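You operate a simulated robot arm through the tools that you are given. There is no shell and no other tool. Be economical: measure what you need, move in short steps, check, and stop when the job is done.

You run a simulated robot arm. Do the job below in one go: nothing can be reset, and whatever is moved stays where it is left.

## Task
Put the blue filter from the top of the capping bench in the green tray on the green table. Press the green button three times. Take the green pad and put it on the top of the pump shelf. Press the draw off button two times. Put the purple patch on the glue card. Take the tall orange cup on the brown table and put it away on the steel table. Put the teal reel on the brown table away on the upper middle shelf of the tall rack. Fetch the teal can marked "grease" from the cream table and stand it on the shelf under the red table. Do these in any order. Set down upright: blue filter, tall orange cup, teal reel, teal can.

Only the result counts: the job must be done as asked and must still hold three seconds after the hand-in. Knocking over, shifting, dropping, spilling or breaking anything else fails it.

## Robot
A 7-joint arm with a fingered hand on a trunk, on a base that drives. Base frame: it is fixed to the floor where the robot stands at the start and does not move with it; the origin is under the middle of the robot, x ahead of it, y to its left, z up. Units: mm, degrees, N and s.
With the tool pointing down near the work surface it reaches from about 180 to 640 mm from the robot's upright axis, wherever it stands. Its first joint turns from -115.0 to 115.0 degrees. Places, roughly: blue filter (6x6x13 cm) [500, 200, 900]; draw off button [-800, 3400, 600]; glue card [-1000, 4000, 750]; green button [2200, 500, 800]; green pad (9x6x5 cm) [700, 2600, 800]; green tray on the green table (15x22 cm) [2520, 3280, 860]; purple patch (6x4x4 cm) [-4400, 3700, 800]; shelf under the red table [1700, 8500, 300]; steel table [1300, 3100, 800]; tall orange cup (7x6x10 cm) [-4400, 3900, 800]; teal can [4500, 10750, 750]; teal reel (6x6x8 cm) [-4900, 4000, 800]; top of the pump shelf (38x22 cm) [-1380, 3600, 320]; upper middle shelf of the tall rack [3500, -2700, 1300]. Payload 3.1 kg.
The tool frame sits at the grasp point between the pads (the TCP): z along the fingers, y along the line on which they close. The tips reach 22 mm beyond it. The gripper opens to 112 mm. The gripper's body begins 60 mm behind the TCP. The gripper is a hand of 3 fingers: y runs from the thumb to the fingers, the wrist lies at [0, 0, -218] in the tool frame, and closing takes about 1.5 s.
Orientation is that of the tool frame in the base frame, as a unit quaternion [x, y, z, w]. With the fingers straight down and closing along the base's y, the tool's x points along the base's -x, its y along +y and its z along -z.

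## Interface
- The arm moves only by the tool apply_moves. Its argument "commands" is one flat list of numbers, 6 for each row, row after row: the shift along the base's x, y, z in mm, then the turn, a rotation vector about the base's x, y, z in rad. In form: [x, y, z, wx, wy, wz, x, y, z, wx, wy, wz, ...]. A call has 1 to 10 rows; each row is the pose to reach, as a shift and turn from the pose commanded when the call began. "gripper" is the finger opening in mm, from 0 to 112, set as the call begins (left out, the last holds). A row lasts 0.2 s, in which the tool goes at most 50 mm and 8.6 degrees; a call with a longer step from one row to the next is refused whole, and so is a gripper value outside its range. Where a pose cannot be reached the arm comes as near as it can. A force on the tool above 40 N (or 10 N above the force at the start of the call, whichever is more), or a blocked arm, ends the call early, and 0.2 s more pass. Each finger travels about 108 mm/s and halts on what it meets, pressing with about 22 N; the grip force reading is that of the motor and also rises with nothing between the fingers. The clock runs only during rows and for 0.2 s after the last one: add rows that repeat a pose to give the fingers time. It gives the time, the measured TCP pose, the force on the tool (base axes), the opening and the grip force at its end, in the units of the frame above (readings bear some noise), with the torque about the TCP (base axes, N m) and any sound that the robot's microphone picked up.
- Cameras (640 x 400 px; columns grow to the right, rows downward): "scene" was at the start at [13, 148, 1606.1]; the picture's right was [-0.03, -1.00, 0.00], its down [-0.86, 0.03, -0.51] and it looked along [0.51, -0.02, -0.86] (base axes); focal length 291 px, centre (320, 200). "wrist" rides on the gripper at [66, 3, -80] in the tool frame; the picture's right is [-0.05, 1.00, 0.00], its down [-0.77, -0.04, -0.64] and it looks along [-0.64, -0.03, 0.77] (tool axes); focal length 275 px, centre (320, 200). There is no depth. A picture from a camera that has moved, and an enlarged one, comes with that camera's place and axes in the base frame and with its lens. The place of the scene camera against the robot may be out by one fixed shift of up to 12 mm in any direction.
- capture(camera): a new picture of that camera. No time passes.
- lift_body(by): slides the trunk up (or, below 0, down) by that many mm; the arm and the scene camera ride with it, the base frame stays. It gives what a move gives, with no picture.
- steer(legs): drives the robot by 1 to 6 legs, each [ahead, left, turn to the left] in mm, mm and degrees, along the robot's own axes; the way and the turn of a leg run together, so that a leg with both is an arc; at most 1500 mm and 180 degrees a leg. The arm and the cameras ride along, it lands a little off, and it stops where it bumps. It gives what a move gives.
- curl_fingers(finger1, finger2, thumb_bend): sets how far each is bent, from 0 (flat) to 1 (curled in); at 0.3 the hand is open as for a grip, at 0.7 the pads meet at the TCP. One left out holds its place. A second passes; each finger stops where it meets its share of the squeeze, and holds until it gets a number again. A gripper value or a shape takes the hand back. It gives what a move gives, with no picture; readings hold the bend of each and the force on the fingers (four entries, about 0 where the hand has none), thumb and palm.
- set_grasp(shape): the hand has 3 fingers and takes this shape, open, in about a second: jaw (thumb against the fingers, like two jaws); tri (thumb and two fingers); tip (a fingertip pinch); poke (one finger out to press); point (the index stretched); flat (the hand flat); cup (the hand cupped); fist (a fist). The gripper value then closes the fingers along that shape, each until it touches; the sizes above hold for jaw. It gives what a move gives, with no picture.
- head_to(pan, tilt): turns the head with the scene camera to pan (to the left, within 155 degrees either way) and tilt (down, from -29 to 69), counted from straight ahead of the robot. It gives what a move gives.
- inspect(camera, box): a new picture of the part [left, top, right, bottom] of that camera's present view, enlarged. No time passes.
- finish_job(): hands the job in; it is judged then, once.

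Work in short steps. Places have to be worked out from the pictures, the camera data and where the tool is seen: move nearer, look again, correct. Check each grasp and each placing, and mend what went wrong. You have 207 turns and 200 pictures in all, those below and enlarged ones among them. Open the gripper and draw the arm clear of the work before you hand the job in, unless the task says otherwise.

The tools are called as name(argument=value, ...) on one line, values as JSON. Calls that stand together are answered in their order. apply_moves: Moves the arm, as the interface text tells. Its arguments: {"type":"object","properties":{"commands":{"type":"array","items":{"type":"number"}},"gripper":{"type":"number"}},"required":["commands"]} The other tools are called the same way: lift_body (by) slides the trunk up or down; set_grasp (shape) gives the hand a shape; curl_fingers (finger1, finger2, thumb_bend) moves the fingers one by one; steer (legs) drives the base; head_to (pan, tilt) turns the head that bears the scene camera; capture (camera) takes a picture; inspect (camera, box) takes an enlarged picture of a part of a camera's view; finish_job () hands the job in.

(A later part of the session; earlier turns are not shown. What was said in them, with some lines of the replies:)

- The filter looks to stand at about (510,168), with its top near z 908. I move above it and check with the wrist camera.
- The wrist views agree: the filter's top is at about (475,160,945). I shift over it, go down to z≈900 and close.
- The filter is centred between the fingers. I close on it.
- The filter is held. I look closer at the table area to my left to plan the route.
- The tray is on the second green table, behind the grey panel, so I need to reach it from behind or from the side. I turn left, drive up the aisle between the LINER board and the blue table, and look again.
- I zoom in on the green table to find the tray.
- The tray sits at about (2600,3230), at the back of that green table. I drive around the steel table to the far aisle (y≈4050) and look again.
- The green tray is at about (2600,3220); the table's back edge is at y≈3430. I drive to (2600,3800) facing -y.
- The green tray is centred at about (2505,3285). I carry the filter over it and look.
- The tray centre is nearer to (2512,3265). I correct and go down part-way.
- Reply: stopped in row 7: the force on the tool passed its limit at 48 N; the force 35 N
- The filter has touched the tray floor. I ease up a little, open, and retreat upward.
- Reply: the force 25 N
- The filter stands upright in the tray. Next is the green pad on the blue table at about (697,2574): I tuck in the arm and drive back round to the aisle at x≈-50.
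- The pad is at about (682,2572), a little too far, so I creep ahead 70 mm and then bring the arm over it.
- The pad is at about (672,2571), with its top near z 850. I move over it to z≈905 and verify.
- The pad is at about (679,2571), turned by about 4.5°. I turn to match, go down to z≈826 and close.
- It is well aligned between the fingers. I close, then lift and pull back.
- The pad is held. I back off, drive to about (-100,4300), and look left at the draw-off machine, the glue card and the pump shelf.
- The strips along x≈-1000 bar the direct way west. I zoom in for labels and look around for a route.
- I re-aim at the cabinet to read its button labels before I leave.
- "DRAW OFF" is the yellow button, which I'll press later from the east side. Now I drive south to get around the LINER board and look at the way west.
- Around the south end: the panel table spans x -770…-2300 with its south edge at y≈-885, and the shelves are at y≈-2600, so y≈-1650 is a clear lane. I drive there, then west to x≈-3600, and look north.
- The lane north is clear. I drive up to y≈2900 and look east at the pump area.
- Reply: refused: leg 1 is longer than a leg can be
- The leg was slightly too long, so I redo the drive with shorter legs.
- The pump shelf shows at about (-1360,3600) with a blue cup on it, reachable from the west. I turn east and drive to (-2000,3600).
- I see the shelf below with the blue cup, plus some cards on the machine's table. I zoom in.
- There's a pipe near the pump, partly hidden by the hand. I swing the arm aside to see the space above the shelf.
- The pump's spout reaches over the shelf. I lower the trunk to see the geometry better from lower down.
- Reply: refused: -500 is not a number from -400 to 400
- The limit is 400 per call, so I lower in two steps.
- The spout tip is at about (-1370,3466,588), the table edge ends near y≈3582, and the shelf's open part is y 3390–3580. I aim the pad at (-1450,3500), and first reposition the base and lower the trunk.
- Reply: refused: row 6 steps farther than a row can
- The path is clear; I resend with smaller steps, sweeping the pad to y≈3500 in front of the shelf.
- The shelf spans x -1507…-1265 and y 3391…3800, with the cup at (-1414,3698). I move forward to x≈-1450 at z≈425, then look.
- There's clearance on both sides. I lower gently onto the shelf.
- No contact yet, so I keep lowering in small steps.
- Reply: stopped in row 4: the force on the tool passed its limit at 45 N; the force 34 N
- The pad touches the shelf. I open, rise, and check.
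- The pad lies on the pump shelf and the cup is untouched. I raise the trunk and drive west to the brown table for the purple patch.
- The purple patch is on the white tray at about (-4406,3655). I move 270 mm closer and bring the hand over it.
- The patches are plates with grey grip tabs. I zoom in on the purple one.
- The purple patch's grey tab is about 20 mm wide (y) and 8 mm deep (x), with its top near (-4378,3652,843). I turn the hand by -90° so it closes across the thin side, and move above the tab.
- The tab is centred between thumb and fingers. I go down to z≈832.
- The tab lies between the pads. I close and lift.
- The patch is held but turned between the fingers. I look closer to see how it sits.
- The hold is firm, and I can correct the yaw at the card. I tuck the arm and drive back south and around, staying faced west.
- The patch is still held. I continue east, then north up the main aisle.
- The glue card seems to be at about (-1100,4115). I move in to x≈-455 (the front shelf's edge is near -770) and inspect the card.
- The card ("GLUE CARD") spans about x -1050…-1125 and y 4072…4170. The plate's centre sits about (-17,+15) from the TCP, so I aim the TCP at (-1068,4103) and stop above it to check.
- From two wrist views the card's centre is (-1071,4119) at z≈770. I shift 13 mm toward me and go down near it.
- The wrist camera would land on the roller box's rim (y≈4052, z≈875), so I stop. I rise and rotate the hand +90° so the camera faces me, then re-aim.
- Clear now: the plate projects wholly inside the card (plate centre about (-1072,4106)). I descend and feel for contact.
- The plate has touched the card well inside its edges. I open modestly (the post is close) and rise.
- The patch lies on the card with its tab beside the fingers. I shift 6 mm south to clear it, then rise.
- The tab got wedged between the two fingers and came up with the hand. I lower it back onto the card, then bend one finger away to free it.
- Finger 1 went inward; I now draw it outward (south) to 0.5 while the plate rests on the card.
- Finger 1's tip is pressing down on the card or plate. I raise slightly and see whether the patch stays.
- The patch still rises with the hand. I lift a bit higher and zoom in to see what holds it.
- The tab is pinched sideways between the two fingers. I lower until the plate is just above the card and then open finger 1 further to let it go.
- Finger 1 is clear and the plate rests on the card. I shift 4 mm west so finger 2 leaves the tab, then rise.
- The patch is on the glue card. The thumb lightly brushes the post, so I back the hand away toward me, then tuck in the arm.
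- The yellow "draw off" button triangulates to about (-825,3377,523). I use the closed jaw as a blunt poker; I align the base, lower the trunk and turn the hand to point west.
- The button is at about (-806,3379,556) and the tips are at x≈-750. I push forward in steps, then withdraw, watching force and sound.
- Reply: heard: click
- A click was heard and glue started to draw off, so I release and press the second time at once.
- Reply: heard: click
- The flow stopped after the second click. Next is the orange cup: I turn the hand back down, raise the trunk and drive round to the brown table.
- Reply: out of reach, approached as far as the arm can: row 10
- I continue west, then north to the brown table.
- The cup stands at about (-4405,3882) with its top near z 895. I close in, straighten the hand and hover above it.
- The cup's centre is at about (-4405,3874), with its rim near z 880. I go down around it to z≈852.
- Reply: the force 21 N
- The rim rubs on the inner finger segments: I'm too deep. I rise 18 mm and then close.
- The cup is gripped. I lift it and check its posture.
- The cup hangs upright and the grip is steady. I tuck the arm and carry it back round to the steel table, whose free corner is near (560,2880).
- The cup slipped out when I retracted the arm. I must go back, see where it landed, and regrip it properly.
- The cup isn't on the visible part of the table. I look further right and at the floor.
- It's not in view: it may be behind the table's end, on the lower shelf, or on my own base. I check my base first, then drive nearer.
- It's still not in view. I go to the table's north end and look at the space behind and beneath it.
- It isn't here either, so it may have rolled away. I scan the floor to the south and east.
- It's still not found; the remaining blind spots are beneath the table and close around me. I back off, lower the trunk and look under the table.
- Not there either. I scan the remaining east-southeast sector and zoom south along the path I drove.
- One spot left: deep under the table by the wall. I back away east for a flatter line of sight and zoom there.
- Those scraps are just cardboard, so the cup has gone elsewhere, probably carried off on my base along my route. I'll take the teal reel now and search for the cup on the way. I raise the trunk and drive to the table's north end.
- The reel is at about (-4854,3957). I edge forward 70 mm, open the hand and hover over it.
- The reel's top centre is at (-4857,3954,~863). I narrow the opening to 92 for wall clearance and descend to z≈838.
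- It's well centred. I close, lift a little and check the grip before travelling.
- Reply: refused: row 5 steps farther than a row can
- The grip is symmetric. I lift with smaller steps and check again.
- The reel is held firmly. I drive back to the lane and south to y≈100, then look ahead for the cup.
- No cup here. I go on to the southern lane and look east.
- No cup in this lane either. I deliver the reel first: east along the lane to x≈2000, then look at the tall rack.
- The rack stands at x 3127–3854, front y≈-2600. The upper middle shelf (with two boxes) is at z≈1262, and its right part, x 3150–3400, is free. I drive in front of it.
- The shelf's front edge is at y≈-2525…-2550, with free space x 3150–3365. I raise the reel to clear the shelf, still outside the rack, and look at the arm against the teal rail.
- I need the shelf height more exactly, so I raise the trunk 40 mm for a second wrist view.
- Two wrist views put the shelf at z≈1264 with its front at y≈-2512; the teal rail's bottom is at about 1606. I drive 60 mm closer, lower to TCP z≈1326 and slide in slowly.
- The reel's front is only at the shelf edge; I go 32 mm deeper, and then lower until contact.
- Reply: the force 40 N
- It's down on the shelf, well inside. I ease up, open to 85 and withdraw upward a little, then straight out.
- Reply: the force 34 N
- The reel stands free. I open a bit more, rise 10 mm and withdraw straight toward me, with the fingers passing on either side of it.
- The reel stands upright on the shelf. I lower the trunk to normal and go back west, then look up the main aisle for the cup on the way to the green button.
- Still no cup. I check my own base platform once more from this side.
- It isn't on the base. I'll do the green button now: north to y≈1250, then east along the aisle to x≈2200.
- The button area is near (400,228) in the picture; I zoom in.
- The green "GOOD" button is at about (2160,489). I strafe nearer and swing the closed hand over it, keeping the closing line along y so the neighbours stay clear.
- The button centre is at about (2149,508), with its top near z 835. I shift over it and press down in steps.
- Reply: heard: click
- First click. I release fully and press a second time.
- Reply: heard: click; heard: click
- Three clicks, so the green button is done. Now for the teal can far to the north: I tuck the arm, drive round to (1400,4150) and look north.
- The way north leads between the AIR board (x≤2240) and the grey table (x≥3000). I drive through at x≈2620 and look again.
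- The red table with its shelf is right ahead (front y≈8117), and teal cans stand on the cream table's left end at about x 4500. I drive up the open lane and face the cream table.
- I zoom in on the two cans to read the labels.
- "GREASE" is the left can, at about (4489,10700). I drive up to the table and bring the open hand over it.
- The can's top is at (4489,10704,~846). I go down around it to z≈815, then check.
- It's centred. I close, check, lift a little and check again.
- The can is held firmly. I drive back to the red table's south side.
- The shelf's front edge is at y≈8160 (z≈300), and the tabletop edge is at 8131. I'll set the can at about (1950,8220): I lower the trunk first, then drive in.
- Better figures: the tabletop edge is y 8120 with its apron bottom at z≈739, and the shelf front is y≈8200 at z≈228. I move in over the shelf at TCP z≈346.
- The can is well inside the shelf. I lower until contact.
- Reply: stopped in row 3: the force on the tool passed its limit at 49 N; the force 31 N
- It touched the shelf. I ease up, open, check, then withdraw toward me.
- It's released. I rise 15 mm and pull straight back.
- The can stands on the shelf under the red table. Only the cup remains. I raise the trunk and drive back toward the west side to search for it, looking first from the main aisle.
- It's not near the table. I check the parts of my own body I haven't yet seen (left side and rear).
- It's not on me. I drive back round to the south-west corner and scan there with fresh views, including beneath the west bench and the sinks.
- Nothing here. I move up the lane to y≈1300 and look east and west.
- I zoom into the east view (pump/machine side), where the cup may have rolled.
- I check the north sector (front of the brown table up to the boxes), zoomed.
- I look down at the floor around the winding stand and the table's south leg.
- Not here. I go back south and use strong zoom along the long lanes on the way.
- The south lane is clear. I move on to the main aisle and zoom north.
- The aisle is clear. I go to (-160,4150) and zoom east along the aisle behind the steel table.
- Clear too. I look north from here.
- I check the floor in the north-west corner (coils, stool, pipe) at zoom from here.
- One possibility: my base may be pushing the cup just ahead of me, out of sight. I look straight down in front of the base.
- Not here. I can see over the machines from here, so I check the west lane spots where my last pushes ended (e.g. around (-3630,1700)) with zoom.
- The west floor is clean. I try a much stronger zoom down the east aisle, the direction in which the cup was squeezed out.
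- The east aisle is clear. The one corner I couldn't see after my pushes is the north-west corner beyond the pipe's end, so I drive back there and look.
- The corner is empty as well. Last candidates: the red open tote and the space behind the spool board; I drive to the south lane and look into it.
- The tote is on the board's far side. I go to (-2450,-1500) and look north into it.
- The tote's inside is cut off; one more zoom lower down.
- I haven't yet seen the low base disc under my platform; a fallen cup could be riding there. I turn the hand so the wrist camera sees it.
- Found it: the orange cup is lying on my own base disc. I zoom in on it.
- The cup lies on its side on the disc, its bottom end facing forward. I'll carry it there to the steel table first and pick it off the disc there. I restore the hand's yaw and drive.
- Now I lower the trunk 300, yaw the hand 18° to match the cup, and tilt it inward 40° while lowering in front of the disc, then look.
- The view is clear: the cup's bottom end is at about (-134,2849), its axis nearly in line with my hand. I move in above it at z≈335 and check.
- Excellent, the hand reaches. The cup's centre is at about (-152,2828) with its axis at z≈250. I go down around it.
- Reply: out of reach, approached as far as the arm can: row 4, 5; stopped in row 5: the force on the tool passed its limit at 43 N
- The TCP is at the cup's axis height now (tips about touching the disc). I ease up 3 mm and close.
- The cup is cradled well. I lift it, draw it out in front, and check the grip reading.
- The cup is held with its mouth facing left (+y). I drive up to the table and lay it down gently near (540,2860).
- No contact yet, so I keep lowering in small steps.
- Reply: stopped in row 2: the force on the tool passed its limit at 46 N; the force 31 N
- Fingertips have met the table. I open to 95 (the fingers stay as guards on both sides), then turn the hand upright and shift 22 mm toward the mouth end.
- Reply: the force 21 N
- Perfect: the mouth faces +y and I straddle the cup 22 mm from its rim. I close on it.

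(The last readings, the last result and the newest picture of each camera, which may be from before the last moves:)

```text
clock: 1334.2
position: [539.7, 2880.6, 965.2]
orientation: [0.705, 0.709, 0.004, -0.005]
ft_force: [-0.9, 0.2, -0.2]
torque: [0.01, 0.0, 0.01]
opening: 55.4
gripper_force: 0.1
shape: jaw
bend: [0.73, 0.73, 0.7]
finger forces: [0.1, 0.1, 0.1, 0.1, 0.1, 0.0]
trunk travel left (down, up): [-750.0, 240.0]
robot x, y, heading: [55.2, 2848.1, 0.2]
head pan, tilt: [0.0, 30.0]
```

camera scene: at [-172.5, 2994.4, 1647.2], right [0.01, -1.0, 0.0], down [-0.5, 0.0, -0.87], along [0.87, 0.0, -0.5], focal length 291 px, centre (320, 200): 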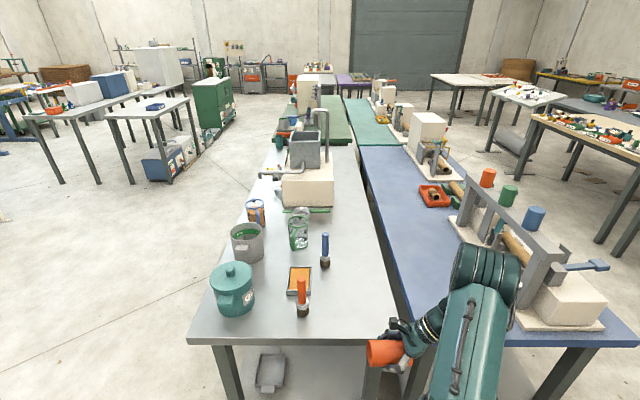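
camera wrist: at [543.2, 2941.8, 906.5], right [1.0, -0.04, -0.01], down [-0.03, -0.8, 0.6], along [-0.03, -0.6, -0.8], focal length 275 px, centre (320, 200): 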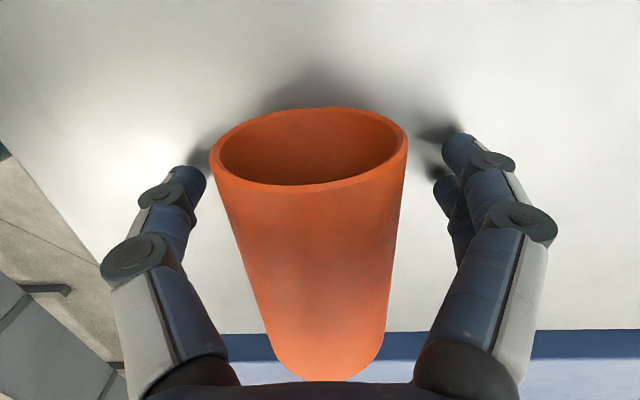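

It didn't grip: the target opening was too wide. I reopen, go back down over the cup and check.

apply_moves(commands=[0, 0, 0, 0, 0, 0, 0, 0, 0, 0, 0, 0, 0, 0, 0, 0, 0, 0, 0, 0, -40, 0, 0, 0, 0, 0, -80, 0, 0, 0, 0, 0, -115, 0, 0, 0, 0, 0, -140, 0, 0, 0, 0, 0, -140, 0, 0, 0], gripper=104)

capture(camera="wrist")

```text
clock: 1335.8
position: [541.3, 2880.9, 832.3]
orientation: [0.706, 0.708, 0.007, -0.002]
ft_force: [-4.0, 1.6, 31.4]
torque: [-0.42, -0.22, -0.06]
opening: 103.7
gripper_force: 0.0
shape: jaw
bend: [0.44, 0.44, 0.4]
finger forces: [0.0, 0.0, 0.0, 0.0, 0.0, 32.0]
trunk travel left (down, up): [-750.0, 240.0]
robot x, y, heading: [59.5, 2843.0, 0.1]
head pan, tilt: [0.0, 30.0]
stopped in row 8: the force on the tool passed its limit at 88 N (the readings are from after the stop); the commanded pose is now the measured one
```

```text
4 pictures are left
camera wrist: at [545.1, 2946.0, 912.4], right [1.0, -0.04, 0.01], down [-0.04, -0.78, 0.62], along [-0.02, -0.62, -0.78], focal length 275 px, centre (320, 200)
```

wrist: 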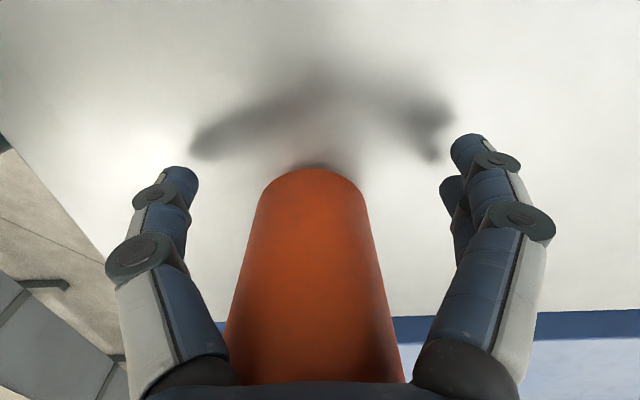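

The cup now seems to stand upright on the table with its mouth at my palm (it flipped up as I lifted). I rise gently straight up and look.

apply_moves(commands=[0, 0, 4, 0, 0, 0, 0, 0, 10, 0, 0, 0, 0, 0, 25, 0, 0, 0, 0, 0, 55, 0, 0, 0, 0, 0, 95, 0, 0, 0, 0, 0, 140, 0, 0, 0])

capture(camera="wrist")

```text
clock: 1337.2
position: [542.7, 2881.7, 970.0]
orientation: [0.706, 0.708, 0.006, -0.003]
ft_force: [-0.4, -0.3, 0.2]
torque: [-0.02, -0.03, -0.02]
opening: 103.9
gripper_force: 0.1
shape: jaw
bend: [0.44, 0.44, 0.4]
finger forces: [0.1, 0.0, 0.0, 0.0, 0.0, 0.0]
trunk travel left (down, up): [-750.0, 240.0]
robot x, y, heading: [57.9, 2845.4, 0.1]
head pan, tilt: [0.0, 30.0]
```

```text
3 pictures are left
camera wrist: at [545.9, 2946.7, 1050.1], right [1.0, -0.04, 0.0], down [-0.04, -0.78, 0.63], along [-0.03, -0.62, -0.78], focal length 275 px, centre (320, 200)
```

wrist: 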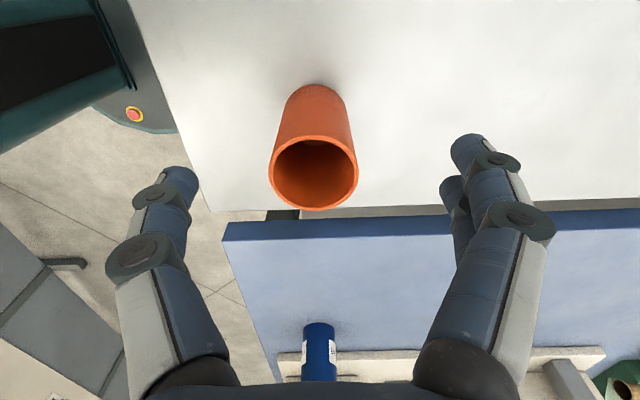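

The cup stands upright on the steel table, mouth up. I draw the arm up and back and retreat the base, then take a check picture.

apply_moves(commands=[0, 0, 35, 0, 0, 0, -20, 0, 60, 0, 0, 0, -60, 0, 60, 0, 0, 0, -100, 0, 60, 0, 0, 0, -140, 0, 60, 0, 0, 0, -180, 0, 60, 0, 0, 0])

steer(legs=[[-250, 0, 0]])

inspect(camera="scene", box=[200, 180, 440, 330])

```text
clock: 1338.6
position: [363.3, 2881.8, 1030.9]
orientation: [0.698, 0.716, 0.008, -0.005]
ft_force: [-1.8, -2.1, 0.8]
torque: [0.2, -0.14, -0.01]
opening: 103.7
gripper_force: 0.0
shape: jaw
bend: [0.44, 0.44, 0.4]
finger forces: [0.0, 0.0, 0.0, 0.0, 0.0, 0.0]
trunk travel left (down, up): [-750.0, 240.0]
robot x, y, heading: [56.9, 2844.9, 0.2]
head pan, tilt: [0.0, 30.0]
```

```text
clock: 1340.4
position: [111.8, 2880.3, 1030.7]
orientation: [0.707, 0.707, 0.006, -0.004]
ft_force: [0.6, 0.4, 0.4]
torque: [-0.01, 0.01, 0.01]
opening: 103.9
gripper_force: 0.0
shape: jaw
bend: [0.44, 0.44, 0.4]
finger forces: [0.0, 0.1, 0.0, 0.1, 0.0, 0.1]
trunk travel left (down, up): [-750.0, 240.0]
robot x, y, heading: [-197.0, 2845.2, 0.3]
head pan, tilt: [0.0, 30.0]
```

```text
2.67 times, centred on (320, 255) of scene
camera zoom: at [-159.5, 2995.0, 1647.2], right [0.0, -1.0, 0.0], down [-0.5, 0.0, -0.87], along [0.87, 0.0, -0.5], focal length 776 px, centre (320, 53)
```

zoom: 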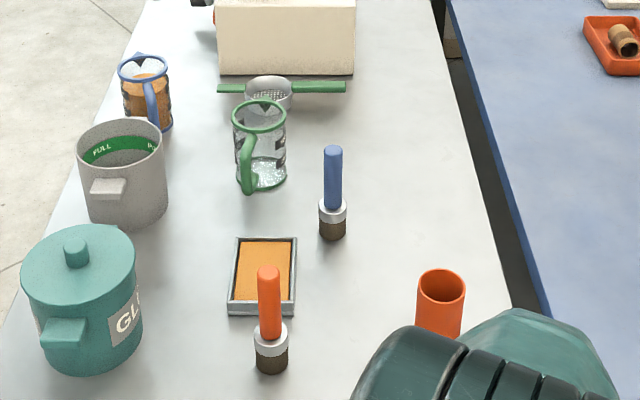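

The cup stands upright well inside the steel table's edge, and the hand is open and clear of the work. All eight parts are in place, so I hand in the job.

finish_job()

```text
The job is handed in.
```

I finished and handed in all eight tasks, but two mishaps could count against the result: the orange cup was dropped on the way, and some glue spilled at the draw off button.

- **Orange cup:** it slipped from my grip at the brown table and rode on my base until I found it. It now stands upright on the steel table. I saw no damage, but I pressed on it hard (about 88 N) while setting it down.
- **Draw off button:** I pressed it twice. The first press let glue run onto the shelf beside the machine, and the second press stopped it.
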